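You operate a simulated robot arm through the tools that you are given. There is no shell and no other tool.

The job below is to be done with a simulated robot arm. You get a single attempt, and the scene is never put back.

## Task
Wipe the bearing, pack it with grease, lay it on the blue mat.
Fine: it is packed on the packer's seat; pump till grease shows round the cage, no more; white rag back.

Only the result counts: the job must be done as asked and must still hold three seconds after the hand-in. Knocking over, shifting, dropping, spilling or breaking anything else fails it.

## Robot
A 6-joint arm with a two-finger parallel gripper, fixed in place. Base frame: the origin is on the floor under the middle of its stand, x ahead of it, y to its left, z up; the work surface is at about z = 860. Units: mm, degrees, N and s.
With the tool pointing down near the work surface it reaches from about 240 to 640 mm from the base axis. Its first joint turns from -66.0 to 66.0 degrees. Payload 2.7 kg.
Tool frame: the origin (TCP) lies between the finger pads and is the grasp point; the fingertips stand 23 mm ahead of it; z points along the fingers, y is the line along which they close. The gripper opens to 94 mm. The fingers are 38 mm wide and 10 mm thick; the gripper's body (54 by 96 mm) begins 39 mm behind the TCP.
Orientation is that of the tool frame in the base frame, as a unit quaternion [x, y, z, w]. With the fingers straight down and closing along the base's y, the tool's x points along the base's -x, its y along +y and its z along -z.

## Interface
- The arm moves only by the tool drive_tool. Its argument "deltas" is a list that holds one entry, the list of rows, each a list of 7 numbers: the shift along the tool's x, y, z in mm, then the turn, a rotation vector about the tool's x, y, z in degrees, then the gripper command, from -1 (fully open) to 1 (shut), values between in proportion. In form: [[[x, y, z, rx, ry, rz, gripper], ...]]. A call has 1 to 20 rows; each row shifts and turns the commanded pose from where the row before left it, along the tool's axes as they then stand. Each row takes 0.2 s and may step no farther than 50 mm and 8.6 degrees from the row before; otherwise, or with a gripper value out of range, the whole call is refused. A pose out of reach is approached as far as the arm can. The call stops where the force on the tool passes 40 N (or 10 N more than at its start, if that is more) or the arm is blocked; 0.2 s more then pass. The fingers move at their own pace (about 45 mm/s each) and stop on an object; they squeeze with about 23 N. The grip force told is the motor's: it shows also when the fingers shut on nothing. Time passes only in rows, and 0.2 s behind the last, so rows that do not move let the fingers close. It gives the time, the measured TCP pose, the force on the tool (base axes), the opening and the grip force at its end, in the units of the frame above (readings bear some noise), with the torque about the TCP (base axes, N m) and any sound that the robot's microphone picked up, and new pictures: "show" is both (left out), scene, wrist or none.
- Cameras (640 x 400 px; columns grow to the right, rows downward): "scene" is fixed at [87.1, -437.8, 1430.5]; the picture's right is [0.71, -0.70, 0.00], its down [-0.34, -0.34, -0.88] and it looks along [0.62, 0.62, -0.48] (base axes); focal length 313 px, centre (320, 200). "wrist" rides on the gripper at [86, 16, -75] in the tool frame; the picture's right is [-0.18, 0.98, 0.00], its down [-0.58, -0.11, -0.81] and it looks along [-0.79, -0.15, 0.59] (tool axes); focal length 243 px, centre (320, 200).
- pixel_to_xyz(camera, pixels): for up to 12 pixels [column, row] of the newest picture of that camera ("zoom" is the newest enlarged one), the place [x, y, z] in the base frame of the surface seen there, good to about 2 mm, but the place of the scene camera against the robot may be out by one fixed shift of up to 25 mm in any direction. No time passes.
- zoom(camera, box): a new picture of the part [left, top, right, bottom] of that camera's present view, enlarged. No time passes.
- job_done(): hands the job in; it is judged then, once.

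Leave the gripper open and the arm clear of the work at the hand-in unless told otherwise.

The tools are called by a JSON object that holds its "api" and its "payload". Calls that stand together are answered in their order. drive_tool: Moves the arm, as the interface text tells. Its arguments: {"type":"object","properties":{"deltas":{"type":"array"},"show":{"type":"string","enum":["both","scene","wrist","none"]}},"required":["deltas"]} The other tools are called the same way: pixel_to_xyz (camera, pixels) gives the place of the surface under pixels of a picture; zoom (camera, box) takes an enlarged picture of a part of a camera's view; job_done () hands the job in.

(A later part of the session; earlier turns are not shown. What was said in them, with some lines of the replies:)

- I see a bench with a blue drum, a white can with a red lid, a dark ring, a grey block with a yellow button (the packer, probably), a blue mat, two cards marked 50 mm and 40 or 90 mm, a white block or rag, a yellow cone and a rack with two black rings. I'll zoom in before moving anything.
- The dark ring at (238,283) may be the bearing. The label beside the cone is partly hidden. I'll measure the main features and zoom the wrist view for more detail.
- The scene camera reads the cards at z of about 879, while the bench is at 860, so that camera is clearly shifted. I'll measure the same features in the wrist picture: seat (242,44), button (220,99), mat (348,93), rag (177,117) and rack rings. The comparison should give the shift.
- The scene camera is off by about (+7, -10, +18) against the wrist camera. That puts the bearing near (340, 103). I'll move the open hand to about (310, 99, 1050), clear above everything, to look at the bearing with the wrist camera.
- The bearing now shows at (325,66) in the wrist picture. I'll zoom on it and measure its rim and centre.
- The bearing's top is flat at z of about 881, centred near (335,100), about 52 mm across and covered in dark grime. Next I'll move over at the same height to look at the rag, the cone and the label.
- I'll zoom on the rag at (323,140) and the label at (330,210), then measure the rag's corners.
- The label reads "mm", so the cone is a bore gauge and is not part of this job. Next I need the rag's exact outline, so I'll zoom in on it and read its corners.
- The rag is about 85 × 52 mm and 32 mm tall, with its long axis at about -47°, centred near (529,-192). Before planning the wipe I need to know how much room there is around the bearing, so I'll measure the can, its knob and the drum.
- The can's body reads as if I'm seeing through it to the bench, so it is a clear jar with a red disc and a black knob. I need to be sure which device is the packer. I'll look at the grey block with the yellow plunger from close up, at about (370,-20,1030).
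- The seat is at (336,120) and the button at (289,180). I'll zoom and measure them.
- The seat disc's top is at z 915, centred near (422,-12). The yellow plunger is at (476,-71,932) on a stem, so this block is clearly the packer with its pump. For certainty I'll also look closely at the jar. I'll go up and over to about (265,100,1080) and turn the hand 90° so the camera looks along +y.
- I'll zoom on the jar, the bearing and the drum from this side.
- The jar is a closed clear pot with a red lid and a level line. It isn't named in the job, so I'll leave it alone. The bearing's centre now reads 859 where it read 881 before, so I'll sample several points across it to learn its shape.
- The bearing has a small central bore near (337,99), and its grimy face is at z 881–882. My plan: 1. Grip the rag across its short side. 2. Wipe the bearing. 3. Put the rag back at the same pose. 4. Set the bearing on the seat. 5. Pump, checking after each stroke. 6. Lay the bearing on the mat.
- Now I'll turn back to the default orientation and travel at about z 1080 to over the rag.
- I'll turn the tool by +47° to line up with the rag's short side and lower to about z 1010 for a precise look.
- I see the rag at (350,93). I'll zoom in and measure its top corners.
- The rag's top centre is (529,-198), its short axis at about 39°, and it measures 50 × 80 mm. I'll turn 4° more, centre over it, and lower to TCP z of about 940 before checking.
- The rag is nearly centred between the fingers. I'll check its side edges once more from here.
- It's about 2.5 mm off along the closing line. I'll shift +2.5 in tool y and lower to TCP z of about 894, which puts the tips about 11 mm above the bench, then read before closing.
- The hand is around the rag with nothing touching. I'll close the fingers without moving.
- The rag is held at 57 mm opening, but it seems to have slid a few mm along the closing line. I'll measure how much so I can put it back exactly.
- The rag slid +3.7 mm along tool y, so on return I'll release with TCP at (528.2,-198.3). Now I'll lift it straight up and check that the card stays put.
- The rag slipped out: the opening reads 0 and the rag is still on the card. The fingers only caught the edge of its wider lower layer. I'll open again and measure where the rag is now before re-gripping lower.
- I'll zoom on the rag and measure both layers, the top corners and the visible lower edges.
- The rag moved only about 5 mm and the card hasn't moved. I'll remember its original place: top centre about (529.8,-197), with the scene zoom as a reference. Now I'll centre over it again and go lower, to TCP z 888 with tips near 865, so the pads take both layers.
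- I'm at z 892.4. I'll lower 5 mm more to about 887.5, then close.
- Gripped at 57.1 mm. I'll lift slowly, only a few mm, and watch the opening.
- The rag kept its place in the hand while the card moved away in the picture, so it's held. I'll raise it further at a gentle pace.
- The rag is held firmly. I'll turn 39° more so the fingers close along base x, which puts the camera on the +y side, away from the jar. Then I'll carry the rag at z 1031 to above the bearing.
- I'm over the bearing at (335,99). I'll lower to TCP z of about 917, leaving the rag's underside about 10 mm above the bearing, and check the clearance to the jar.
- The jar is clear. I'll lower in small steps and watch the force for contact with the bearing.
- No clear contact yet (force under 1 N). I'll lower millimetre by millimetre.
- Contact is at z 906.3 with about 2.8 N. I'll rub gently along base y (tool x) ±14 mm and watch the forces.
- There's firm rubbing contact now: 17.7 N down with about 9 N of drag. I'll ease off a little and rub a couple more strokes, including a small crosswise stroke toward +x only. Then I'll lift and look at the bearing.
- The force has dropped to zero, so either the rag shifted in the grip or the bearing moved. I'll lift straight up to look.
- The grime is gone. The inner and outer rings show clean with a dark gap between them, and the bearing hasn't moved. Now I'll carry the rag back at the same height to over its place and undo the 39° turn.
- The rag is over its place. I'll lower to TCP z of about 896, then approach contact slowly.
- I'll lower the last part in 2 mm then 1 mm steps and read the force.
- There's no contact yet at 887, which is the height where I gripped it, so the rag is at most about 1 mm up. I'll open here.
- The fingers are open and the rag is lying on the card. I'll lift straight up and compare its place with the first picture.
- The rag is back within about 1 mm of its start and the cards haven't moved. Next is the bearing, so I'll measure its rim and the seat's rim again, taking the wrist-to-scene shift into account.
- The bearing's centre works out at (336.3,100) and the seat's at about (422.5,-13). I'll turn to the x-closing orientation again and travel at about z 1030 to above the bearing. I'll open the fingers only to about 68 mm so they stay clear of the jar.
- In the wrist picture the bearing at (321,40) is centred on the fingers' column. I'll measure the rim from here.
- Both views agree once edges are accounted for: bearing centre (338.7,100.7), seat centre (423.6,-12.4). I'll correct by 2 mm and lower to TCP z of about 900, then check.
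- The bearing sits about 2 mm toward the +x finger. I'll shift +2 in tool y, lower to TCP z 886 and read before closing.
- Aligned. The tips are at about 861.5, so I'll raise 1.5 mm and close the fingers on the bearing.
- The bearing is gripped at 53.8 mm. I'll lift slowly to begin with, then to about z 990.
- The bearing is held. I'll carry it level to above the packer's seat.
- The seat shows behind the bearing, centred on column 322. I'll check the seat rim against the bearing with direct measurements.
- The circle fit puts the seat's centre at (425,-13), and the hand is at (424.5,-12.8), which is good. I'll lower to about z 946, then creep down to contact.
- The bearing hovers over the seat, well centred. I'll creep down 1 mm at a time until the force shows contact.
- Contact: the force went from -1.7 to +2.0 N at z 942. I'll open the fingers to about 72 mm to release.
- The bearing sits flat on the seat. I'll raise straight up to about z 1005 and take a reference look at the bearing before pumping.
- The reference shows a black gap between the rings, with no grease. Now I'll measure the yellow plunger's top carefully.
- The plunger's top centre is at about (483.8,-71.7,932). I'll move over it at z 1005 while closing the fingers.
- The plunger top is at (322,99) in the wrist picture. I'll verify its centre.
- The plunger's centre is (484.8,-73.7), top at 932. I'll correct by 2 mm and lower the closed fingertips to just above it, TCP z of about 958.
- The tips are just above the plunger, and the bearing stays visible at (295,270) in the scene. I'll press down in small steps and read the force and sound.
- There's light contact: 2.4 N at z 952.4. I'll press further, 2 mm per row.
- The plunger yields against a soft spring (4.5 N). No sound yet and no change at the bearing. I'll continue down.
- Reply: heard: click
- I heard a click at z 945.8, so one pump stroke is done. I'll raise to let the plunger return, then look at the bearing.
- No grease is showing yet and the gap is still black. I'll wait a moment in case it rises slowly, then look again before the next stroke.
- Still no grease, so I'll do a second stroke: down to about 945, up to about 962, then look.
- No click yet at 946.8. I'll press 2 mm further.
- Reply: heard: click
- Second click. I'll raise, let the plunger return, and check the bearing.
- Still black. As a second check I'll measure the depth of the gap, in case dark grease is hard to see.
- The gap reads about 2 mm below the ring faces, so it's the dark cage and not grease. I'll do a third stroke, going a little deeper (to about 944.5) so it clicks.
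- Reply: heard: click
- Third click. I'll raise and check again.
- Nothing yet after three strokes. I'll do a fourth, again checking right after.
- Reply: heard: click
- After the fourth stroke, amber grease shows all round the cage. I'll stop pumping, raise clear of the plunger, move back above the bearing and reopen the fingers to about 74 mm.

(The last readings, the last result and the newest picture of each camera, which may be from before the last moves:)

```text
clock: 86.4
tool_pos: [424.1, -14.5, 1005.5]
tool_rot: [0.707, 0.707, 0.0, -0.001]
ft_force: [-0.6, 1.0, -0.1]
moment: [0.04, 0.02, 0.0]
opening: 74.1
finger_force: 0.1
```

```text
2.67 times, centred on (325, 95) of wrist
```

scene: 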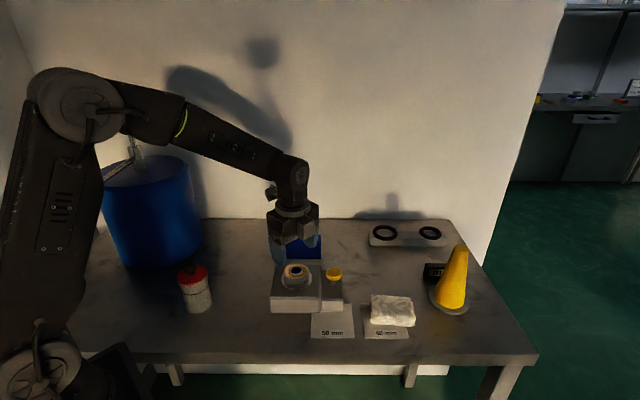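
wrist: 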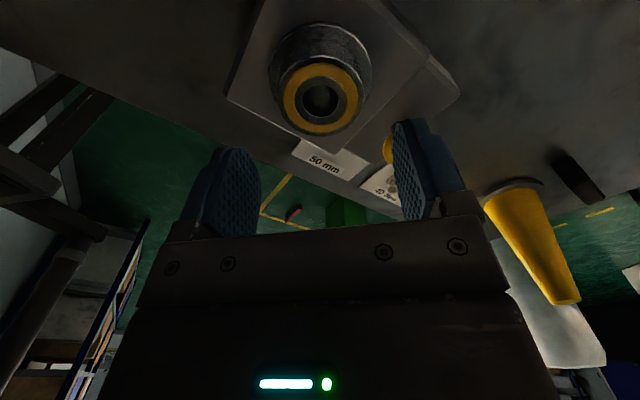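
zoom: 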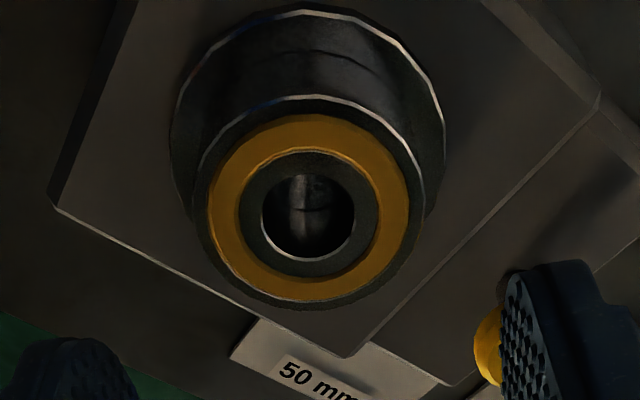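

Grease is even all round. I'll correct +2 mm in y and lower around the bearing to the same height as the release, z of about 942.5.

{"api": "drive_tool", "payload": {"deltas": [[[2, 0.3, 20, 0, 0, 0, -0.58], [0, 0, 20, 0, 0, 0, -0.58], [0, 0, 14, 0, 0, 0, -0.58], [0, 0, 6, 0, 0, 0, -0.58], [0, 0, 2.5, 0, 0, 0, -0.58], [0, 0, 0, 0, 0, 0, -0.58]]]}}

{"api": "zoom", "payload": {"camera": "wrist", "box": [200, 50, 440, 220]}}

{"api": "zoom", "payload": {"camera": "scene", "box": [250, 240, 360, 320]}}

```text
clock: 87.8
tool_pos: [424.4, -10.9, 943.3]
tool_rot: [0.707, 0.707, 0.0, 0.0]
ft_force: [-0.3, 0.6, -0.4]
moment: [-0.02, 0.03, 0.0]
opening: 74.5
finger_force: 0.1
```

scene: 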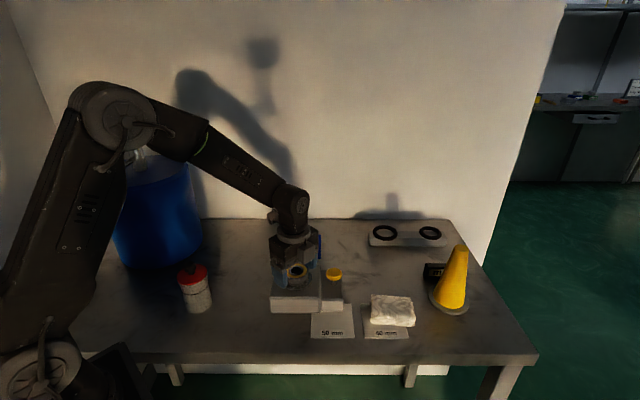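
wrist: 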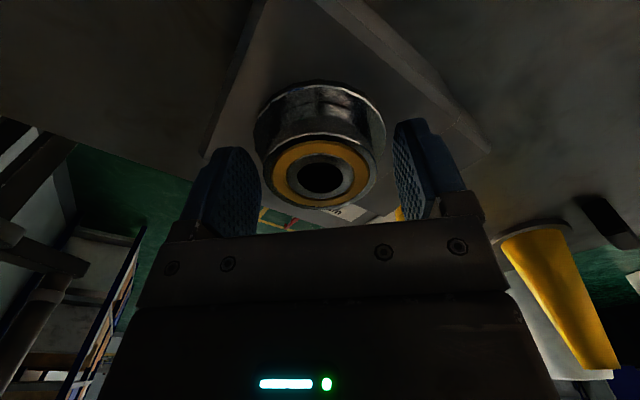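

```text
2.35 times, centred on (320, 135) of wrist
```

zoom: 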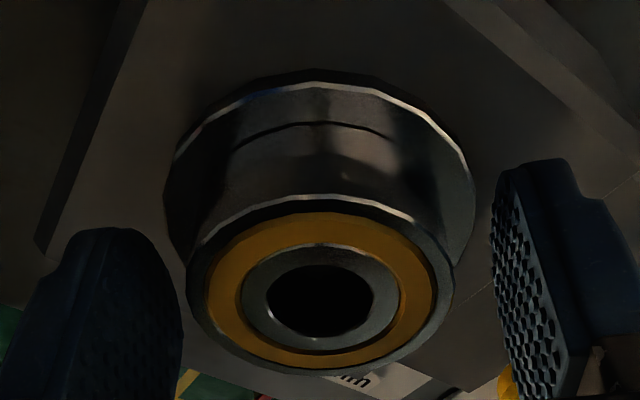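

```text
5.00 times, centred on (305, 280) of scene
```

zoom: 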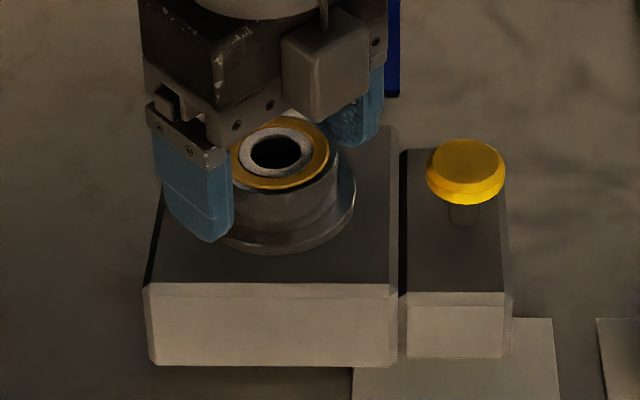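

The bearing is centred between the fingers at the release height. I'll close on its outer ring.

{"api": "drive_tool", "payload": {"deltas": [[[-0.7, 0, 0.5, 0, 0, 0, -0.3], [0, 0, 0, 0, 0, 0, 0], [0, 0, 0, 0, 0, 0, 1], [0, 0, 0, 0, 0, 0, 1], [0, 0, 0, 0, 0, 0, 1], [0, 0, 0, 0, 0, 0, 1]]], "show": "wrist"}}

```text
clock: 89.2
tool_pos: [425.6, -11.4, 942.0]
tool_rot: [0.707, 0.707, 0.0, 0.0]
ft_force: [-0.6, 0.6, 1.2]
moment: [0.05, 0.04, 0.0]
opening: 54.0
finger_force: 23.1
```

wrist: 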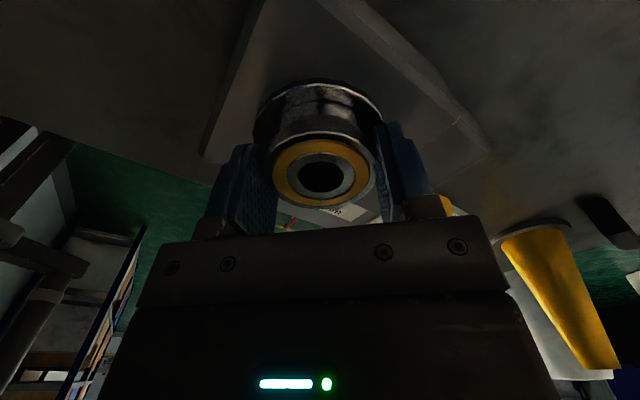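

Gripped at 54 mm. I'll lift slowly off the seat to about z 1000.

{"api": "drive_tool", "payload": {"deltas": [[[0, 0, -2, 0, 0, 0, 1], [0, 0, -4, 0, 0, 0, 1], [0, 0, -8, 0, 0, 0, 1], [0, 0, -14, 0, 0, 0, 1], [0, 0, -18, 0, 0, 0, 1], [0, 0, -12, 0, 0, 0, 1], [0, 0, 0, 0, 0, 0, 1]]]}}

{"api": "zoom", "payload": {"camera": "scene", "box": [250, 220, 360, 320]}}

{"api": "pixel_to_xyz", "payload": {"camera": "scene", "pixels": [[283, 257], [319, 257], [319, 237], [287, 237], [320, 259], [281, 259], [321, 236], [286, 236]]}}

```text
clock: 90.8
tool_pos: [425.4, -11.9, 1001.8]
tool_rot: [0.707, 0.707, 0.0, 0.0]
ft_force: [-0.2, -0.7, -1.9]
moment: [0.01, 0.0, -0.02]
opening: 53.9
finger_force: 23.0
```

scene: 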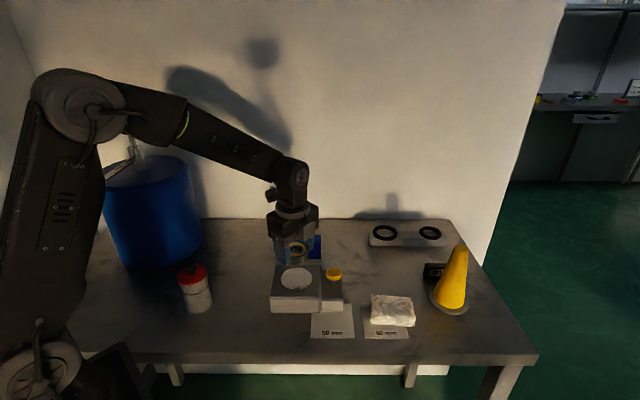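
wrist: 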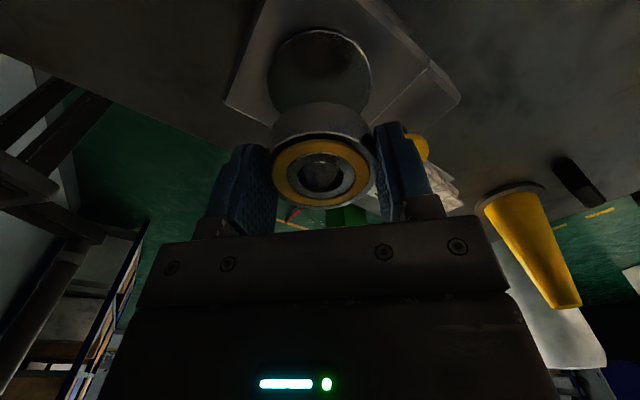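

```text
4.00 times, centred on (305, 270) of scene
```

zoom: 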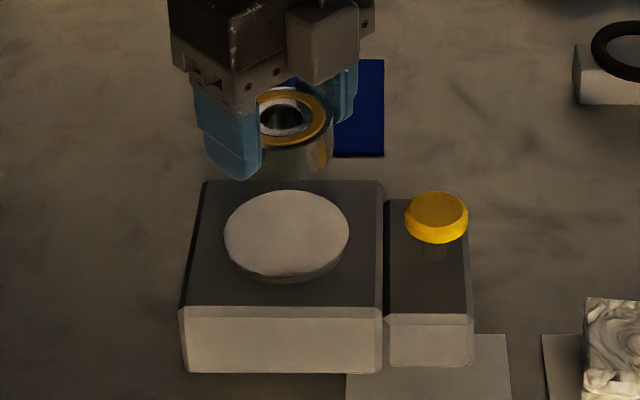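

```text
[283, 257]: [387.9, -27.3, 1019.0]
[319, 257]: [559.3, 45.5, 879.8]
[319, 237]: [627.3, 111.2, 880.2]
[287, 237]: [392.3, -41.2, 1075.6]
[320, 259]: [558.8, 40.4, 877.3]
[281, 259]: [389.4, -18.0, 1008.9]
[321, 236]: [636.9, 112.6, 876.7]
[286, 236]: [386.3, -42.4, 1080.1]
```

The bearing is lifted cleanly and the seat is clear. I'll carry it to above the mat's centre at about (556,120).

{"api": "drive_tool", "payload": {"deltas": [[[14, 14, 0, 0, 0, 0, 1], [22, 22, 0, 0, 0, 0, 1], [22, 22, 0, 0, 0, 0, 1], [22, 22, 0, 0, 0, 0, 1], [22, 21, 0, 0, 0, 0, 1], [18, 17, 0, 0, 0, 0, 1], [12, 12, 0, 0, 0, 0, 1], [0, 0, 0, 0, 0, 0, 1]]]}}

{"api": "pixel_to_xyz", "payload": {"camera": "wrist", "pixels": [[320, 60], [250, 60], [390, 60], [320, 20], [320, 90], [270, 30], [370, 30]]}}

```text
clock: 92.6
tool_pos: [554.7, 119.0, 1000.1]
tool_rot: [0.707, 0.707, 0.0, 0.0]
ft_force: [-0.7, 0.1, -1.4]
moment: [-0.02, 0.03, -0.01]
opening: 54.0
finger_force: 23.2
```

scene: 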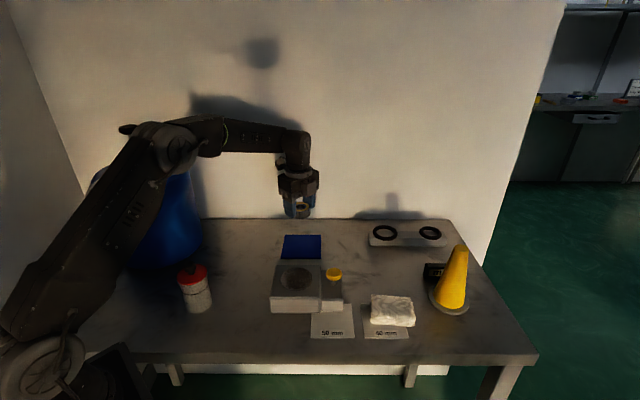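
wrist: 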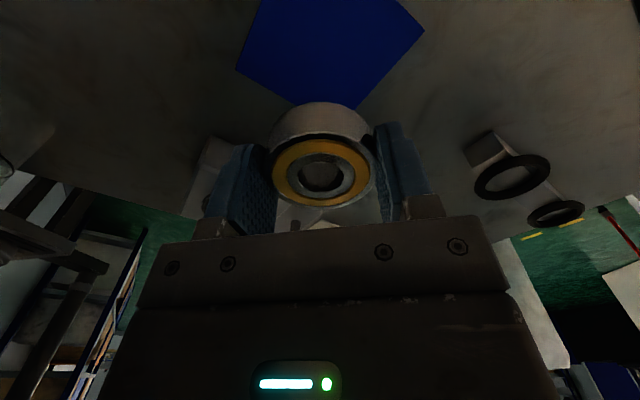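

```text
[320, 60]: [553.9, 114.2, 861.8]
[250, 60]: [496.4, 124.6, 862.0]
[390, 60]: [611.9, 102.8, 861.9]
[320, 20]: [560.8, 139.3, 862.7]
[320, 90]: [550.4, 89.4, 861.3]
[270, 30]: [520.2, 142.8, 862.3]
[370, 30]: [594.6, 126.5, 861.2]
```

The mat is right below. I'll check its corner positions to centre the bearing properly, and glance at the seat, which looks darker now, probably from shadow.

{"api": "pixel_to_xyz", "payload": {"camera": "wrist", "pixels": [[240, 68], [419, 33], [300, 102], [360, 104], [262, 5], [390, 5]]}}

{"api": "zoom", "payload": {"camera": "scene", "box": [250, 180, 360, 320]}}

{"api": "pixel_to_xyz", "payload": {"camera": "scene", "pixels": [[282, 258], [320, 259], [320, 236], [286, 236]]}}

```text
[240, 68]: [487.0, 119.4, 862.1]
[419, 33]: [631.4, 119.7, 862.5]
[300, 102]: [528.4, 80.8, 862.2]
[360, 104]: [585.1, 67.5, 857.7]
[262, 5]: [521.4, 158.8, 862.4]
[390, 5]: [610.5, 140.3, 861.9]
```

```text
2.86 times, centred on (305, 250) of scene
```

zoom: 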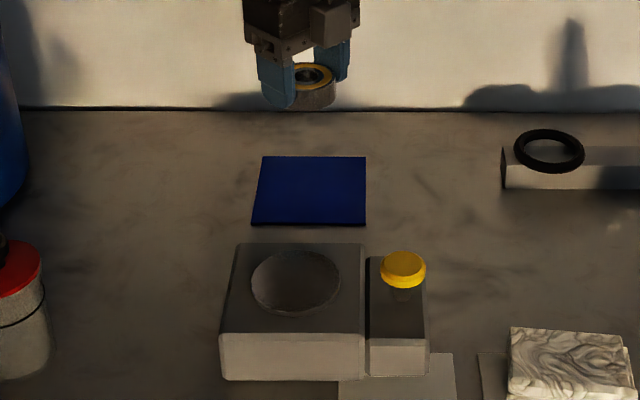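

```text
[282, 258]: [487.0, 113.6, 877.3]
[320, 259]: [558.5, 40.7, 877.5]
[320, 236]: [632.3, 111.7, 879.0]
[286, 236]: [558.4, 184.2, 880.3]
```

The mat's centre is about (558,119.5). The seat is only in the arm's shadow. I'll shift +3 mm in x and lower to about z 896.

{"api": "drive_tool", "payload": {"deltas": [[[0, 3, 15, 0, 0, 0, 1], [0, 0, 25, 0, 0, 0, 1], [0, 0, 25, 0, 0, 0, 1], [0, 0, 20, 0, 0, 0, 1], [0, 0, 13, 0, 0, 0, 1], [0, 0, 6, 0, 0, 0, 1], [0, 0, 0, 0, 0, 0, 1]]]}}

```text
clock: 94.2
tool_pos: [557.2, 120.5, 894.9]
tool_rot: [0.706, 0.708, 0.0, 0.0]
ft_force: [-0.4, -0.1, -2.2]
moment: [0.01, -0.01, 0.0]
opening: 53.6
finger_force: 22.8
```

scene: 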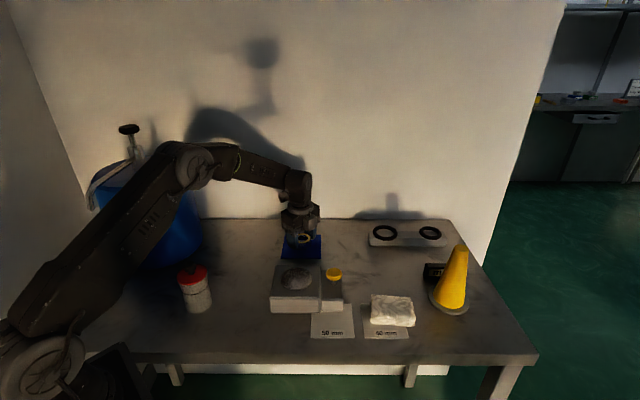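
wrist: 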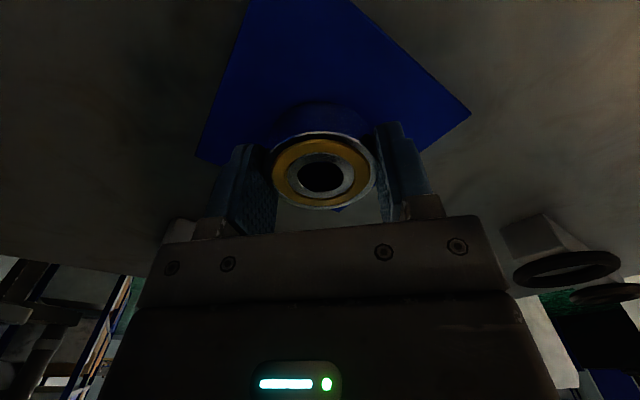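

The bearing is just above the mat, well inside its edges. I'll creep down until it touches.

{"api": "drive_tool", "payload": {"deltas": [[[0, 0, 2, 0, 0, 0, 1], [0, 0, 2, 0, 0, 0, 1], [0, 0, 1, 0, 0, 0, 1], [0, 0, 0, 0, 0, 0, 1]]], "show": "none"}}

{"api": "drive_tool", "payload": {"deltas": [[[0, 0, 1, 0, 0, 0, 1], [0, 0, 0, 0, 0, 0, 1]]], "show": "none"}}

```text
clock: 95.2
tool_pos: [557.8, 119.5, 890.8]
tool_rot: [0.706, 0.708, 0.0, 0.0]
ft_force: [0.9, 0.1, -1.7]
moment: [0.01, 0.01, 0.06]
opening: 54.0
finger_force: 22.8
```

```text
clock: 95.8
tool_pos: [557.2, 119.2, 889.6]
tool_rot: [0.707, 0.707, 0.0, 0.0]
ft_force: [0.5, -0.8, -1.0]
moment: [0.03, -0.04, 0.02]
opening: 54.1
finger_force: 22.7
```

{"api": "drive_tool", "payload": {"deltas": [[[0, 0, 1, 0, 0, 0, 1], [0, 0, 0, 0, 0, 0, 1]]], "show": "none"}}

```text
clock: 96.4
tool_pos: [559.0, 120.3, 887.8]
tool_rot: [0.708, 0.707, 0.0, 0.0]
ft_force: [-0.9, -1.3, 0.8]
moment: [0.04, 0.08, 0.05]
opening: 53.9
finger_force: 23.2
```

The weight has come off the hand: the force changed from -1.7 to +0.8 N, so the bearing rests on the mat. I'll open the fingers in stages.

{"api": "drive_tool", "payload": {"deltas": [[[0, 0, 0, 0, 0, 0, 0], [0, 0, 0, 0, 0, 0, -0.3], [0, 0, 0, 0, 0, 0, -0.6], [0, 0, 0, 0, 0, 0, -0.6], [0, 0, 0, 0, 0, 0, -0.6]]]}}

{"api": "zoom", "payload": {"camera": "wrist", "box": [200, 50, 440, 220]}}

```text
clock: 97.6
tool_pos: [557.6, 120.0, 888.8]
tool_rot: [0.707, 0.707, 0.0, 0.0]
ft_force: [-0.2, 0.2, -0.9]
moment: [0.02, -0.04, 0.02]
opening: 75.1
finger_force: 0.1
```

scene: 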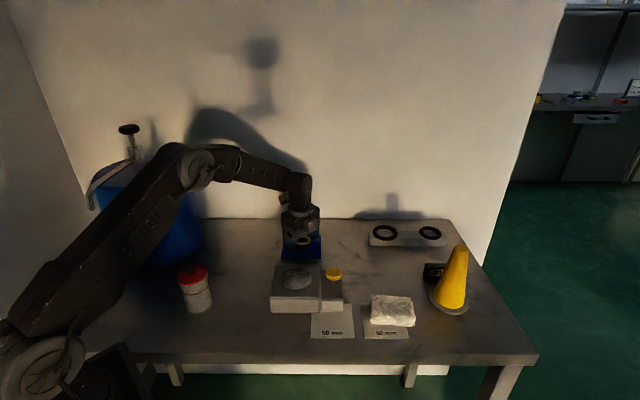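
wrist: 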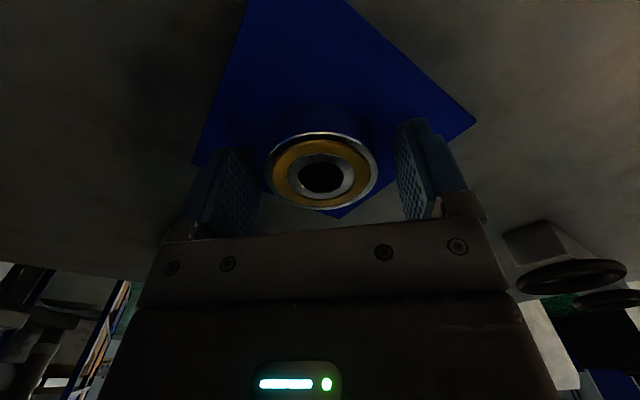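

```text
2.35 times, centred on (320, 135) of wrist
```

zoom: 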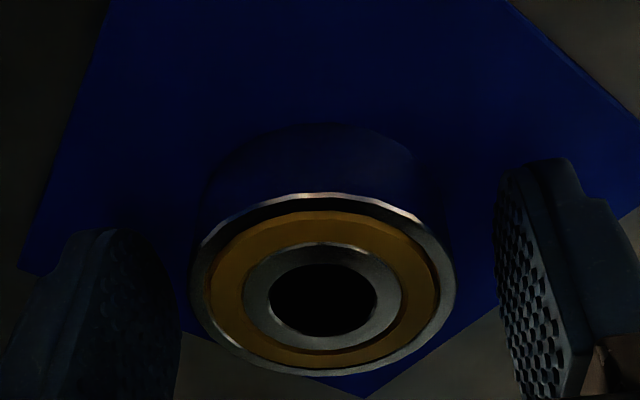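

The bearing lies free on the mat between the open fingers. I'll lift straight up, open fully, and draw back so everything can be inspected.

{"api": "drive_tool", "payload": {"deltas": [[[0, 0, -10, 0, 0, 0, -0.6], [0, 0, -25, 0, 0, 0, -0.6], [0, 0, -40, 0, 0, 0, -0.6], [0, 0, -45, 0, 0, 0, -1], [0, 0, -45, 0, 0, 0, -1], [0, -20, -40, 0, 0, 0, -1], [0, -45, 0, 0, 0, 0, -1], [0, -45, 0, 0, 0, 0, -1], [0, -35, 0, 0, 0, 0, -1], [0, 0, 0, 0, 0, 0, -1]]]}}

{"api": "zoom", "payload": {"camera": "scene", "box": [240, 220, 480, 370]}}

{"api": "zoom", "payload": {"camera": "scene", "box": [275, 220, 335, 265]}}

{"api": "zoom", "payload": {"camera": "scene", "box": [80, 110, 260, 320]}}

{"api": "zoom", "payload": {"camera": "scene", "box": [355, 280, 425, 345]}}

```text
clock: 99.8
tool_pos: [412.7, 119.1, 1094.8]
tool_rot: [0.707, 0.708, 0.0, 0.0]
ft_force: [0.3, -0.3, -1.1]
moment: [0.02, -0.01, 0.0]
opening: 94.2
finger_force: 0.0
```

scene: 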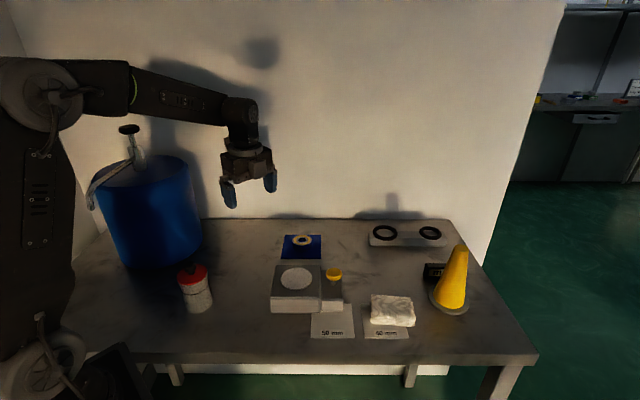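
wrist: 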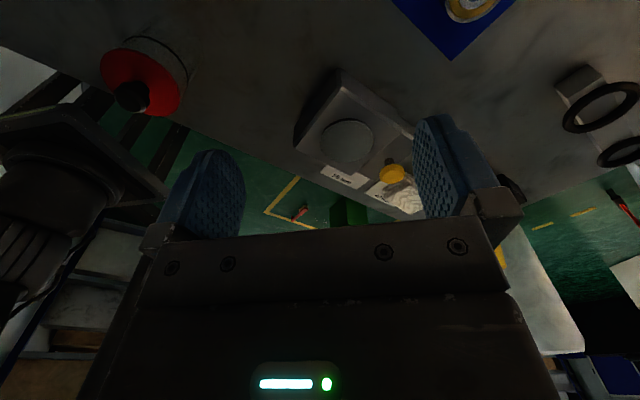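

```text
2.67 times, centred on (360, 295) of scene
```

zoom: 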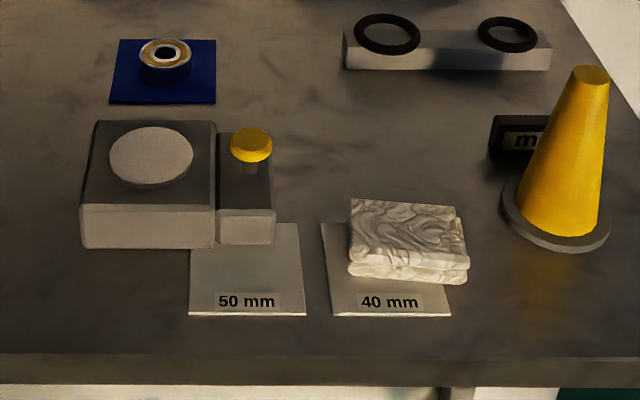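

```text
8.89 times, centred on (305, 242) of scene
```

zoom: 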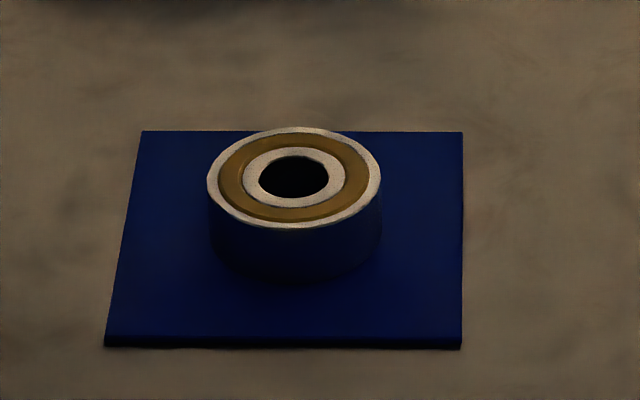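

```text
1.90 times, centred on (170, 215) of scene
```

zoom: 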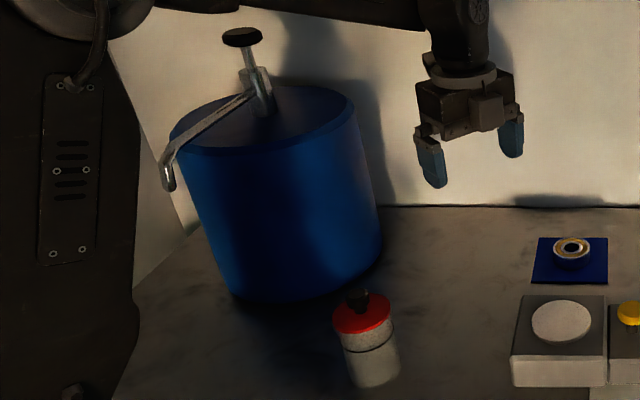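

```text
6.15 times, centred on (390, 312) of scene
```

zoom: 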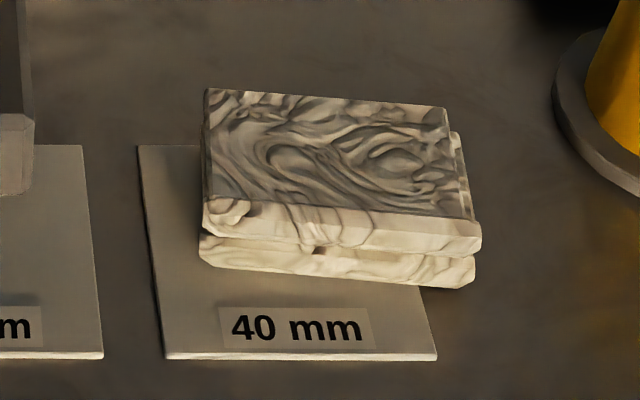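

The bearing lies flat near the middle of the blue mat with grease showing round its cage. The rag is back within about 1 mm of where it began. The jar, cards, packer, cone, rack and drum look unmoved in the pictures. The gripper is open and clear of the work, so I'm handing in.

{"api": "job_done", "payload": {}}

```text
The job is handed in.
```

I wiped the bearing, packed it with grease on the packer's seat and laid it on the blue mat. The job is handed in; no verdict came back.

- **Wipe:** I rubbed the bearing's top face with the white rag until the rings showed clean. I did not wipe the underside.
- **Packing:** I pumped four strokes, checking after each one. Grease showed all round the cage after the fourth, and I stopped there.
- **Mat:** The bearing lies flat, close to the middle of the mat.
- **Rag:** It is back within about 1 mm of where it began. My first grip slipped and nudged it about 5 mm on its card, so I re-gripped lower before lifting it.
- **Everything else:** The jar, cards, packer, cone, rack and drum look unmoved in the last pictures. The gripper is open and the arm is clear.
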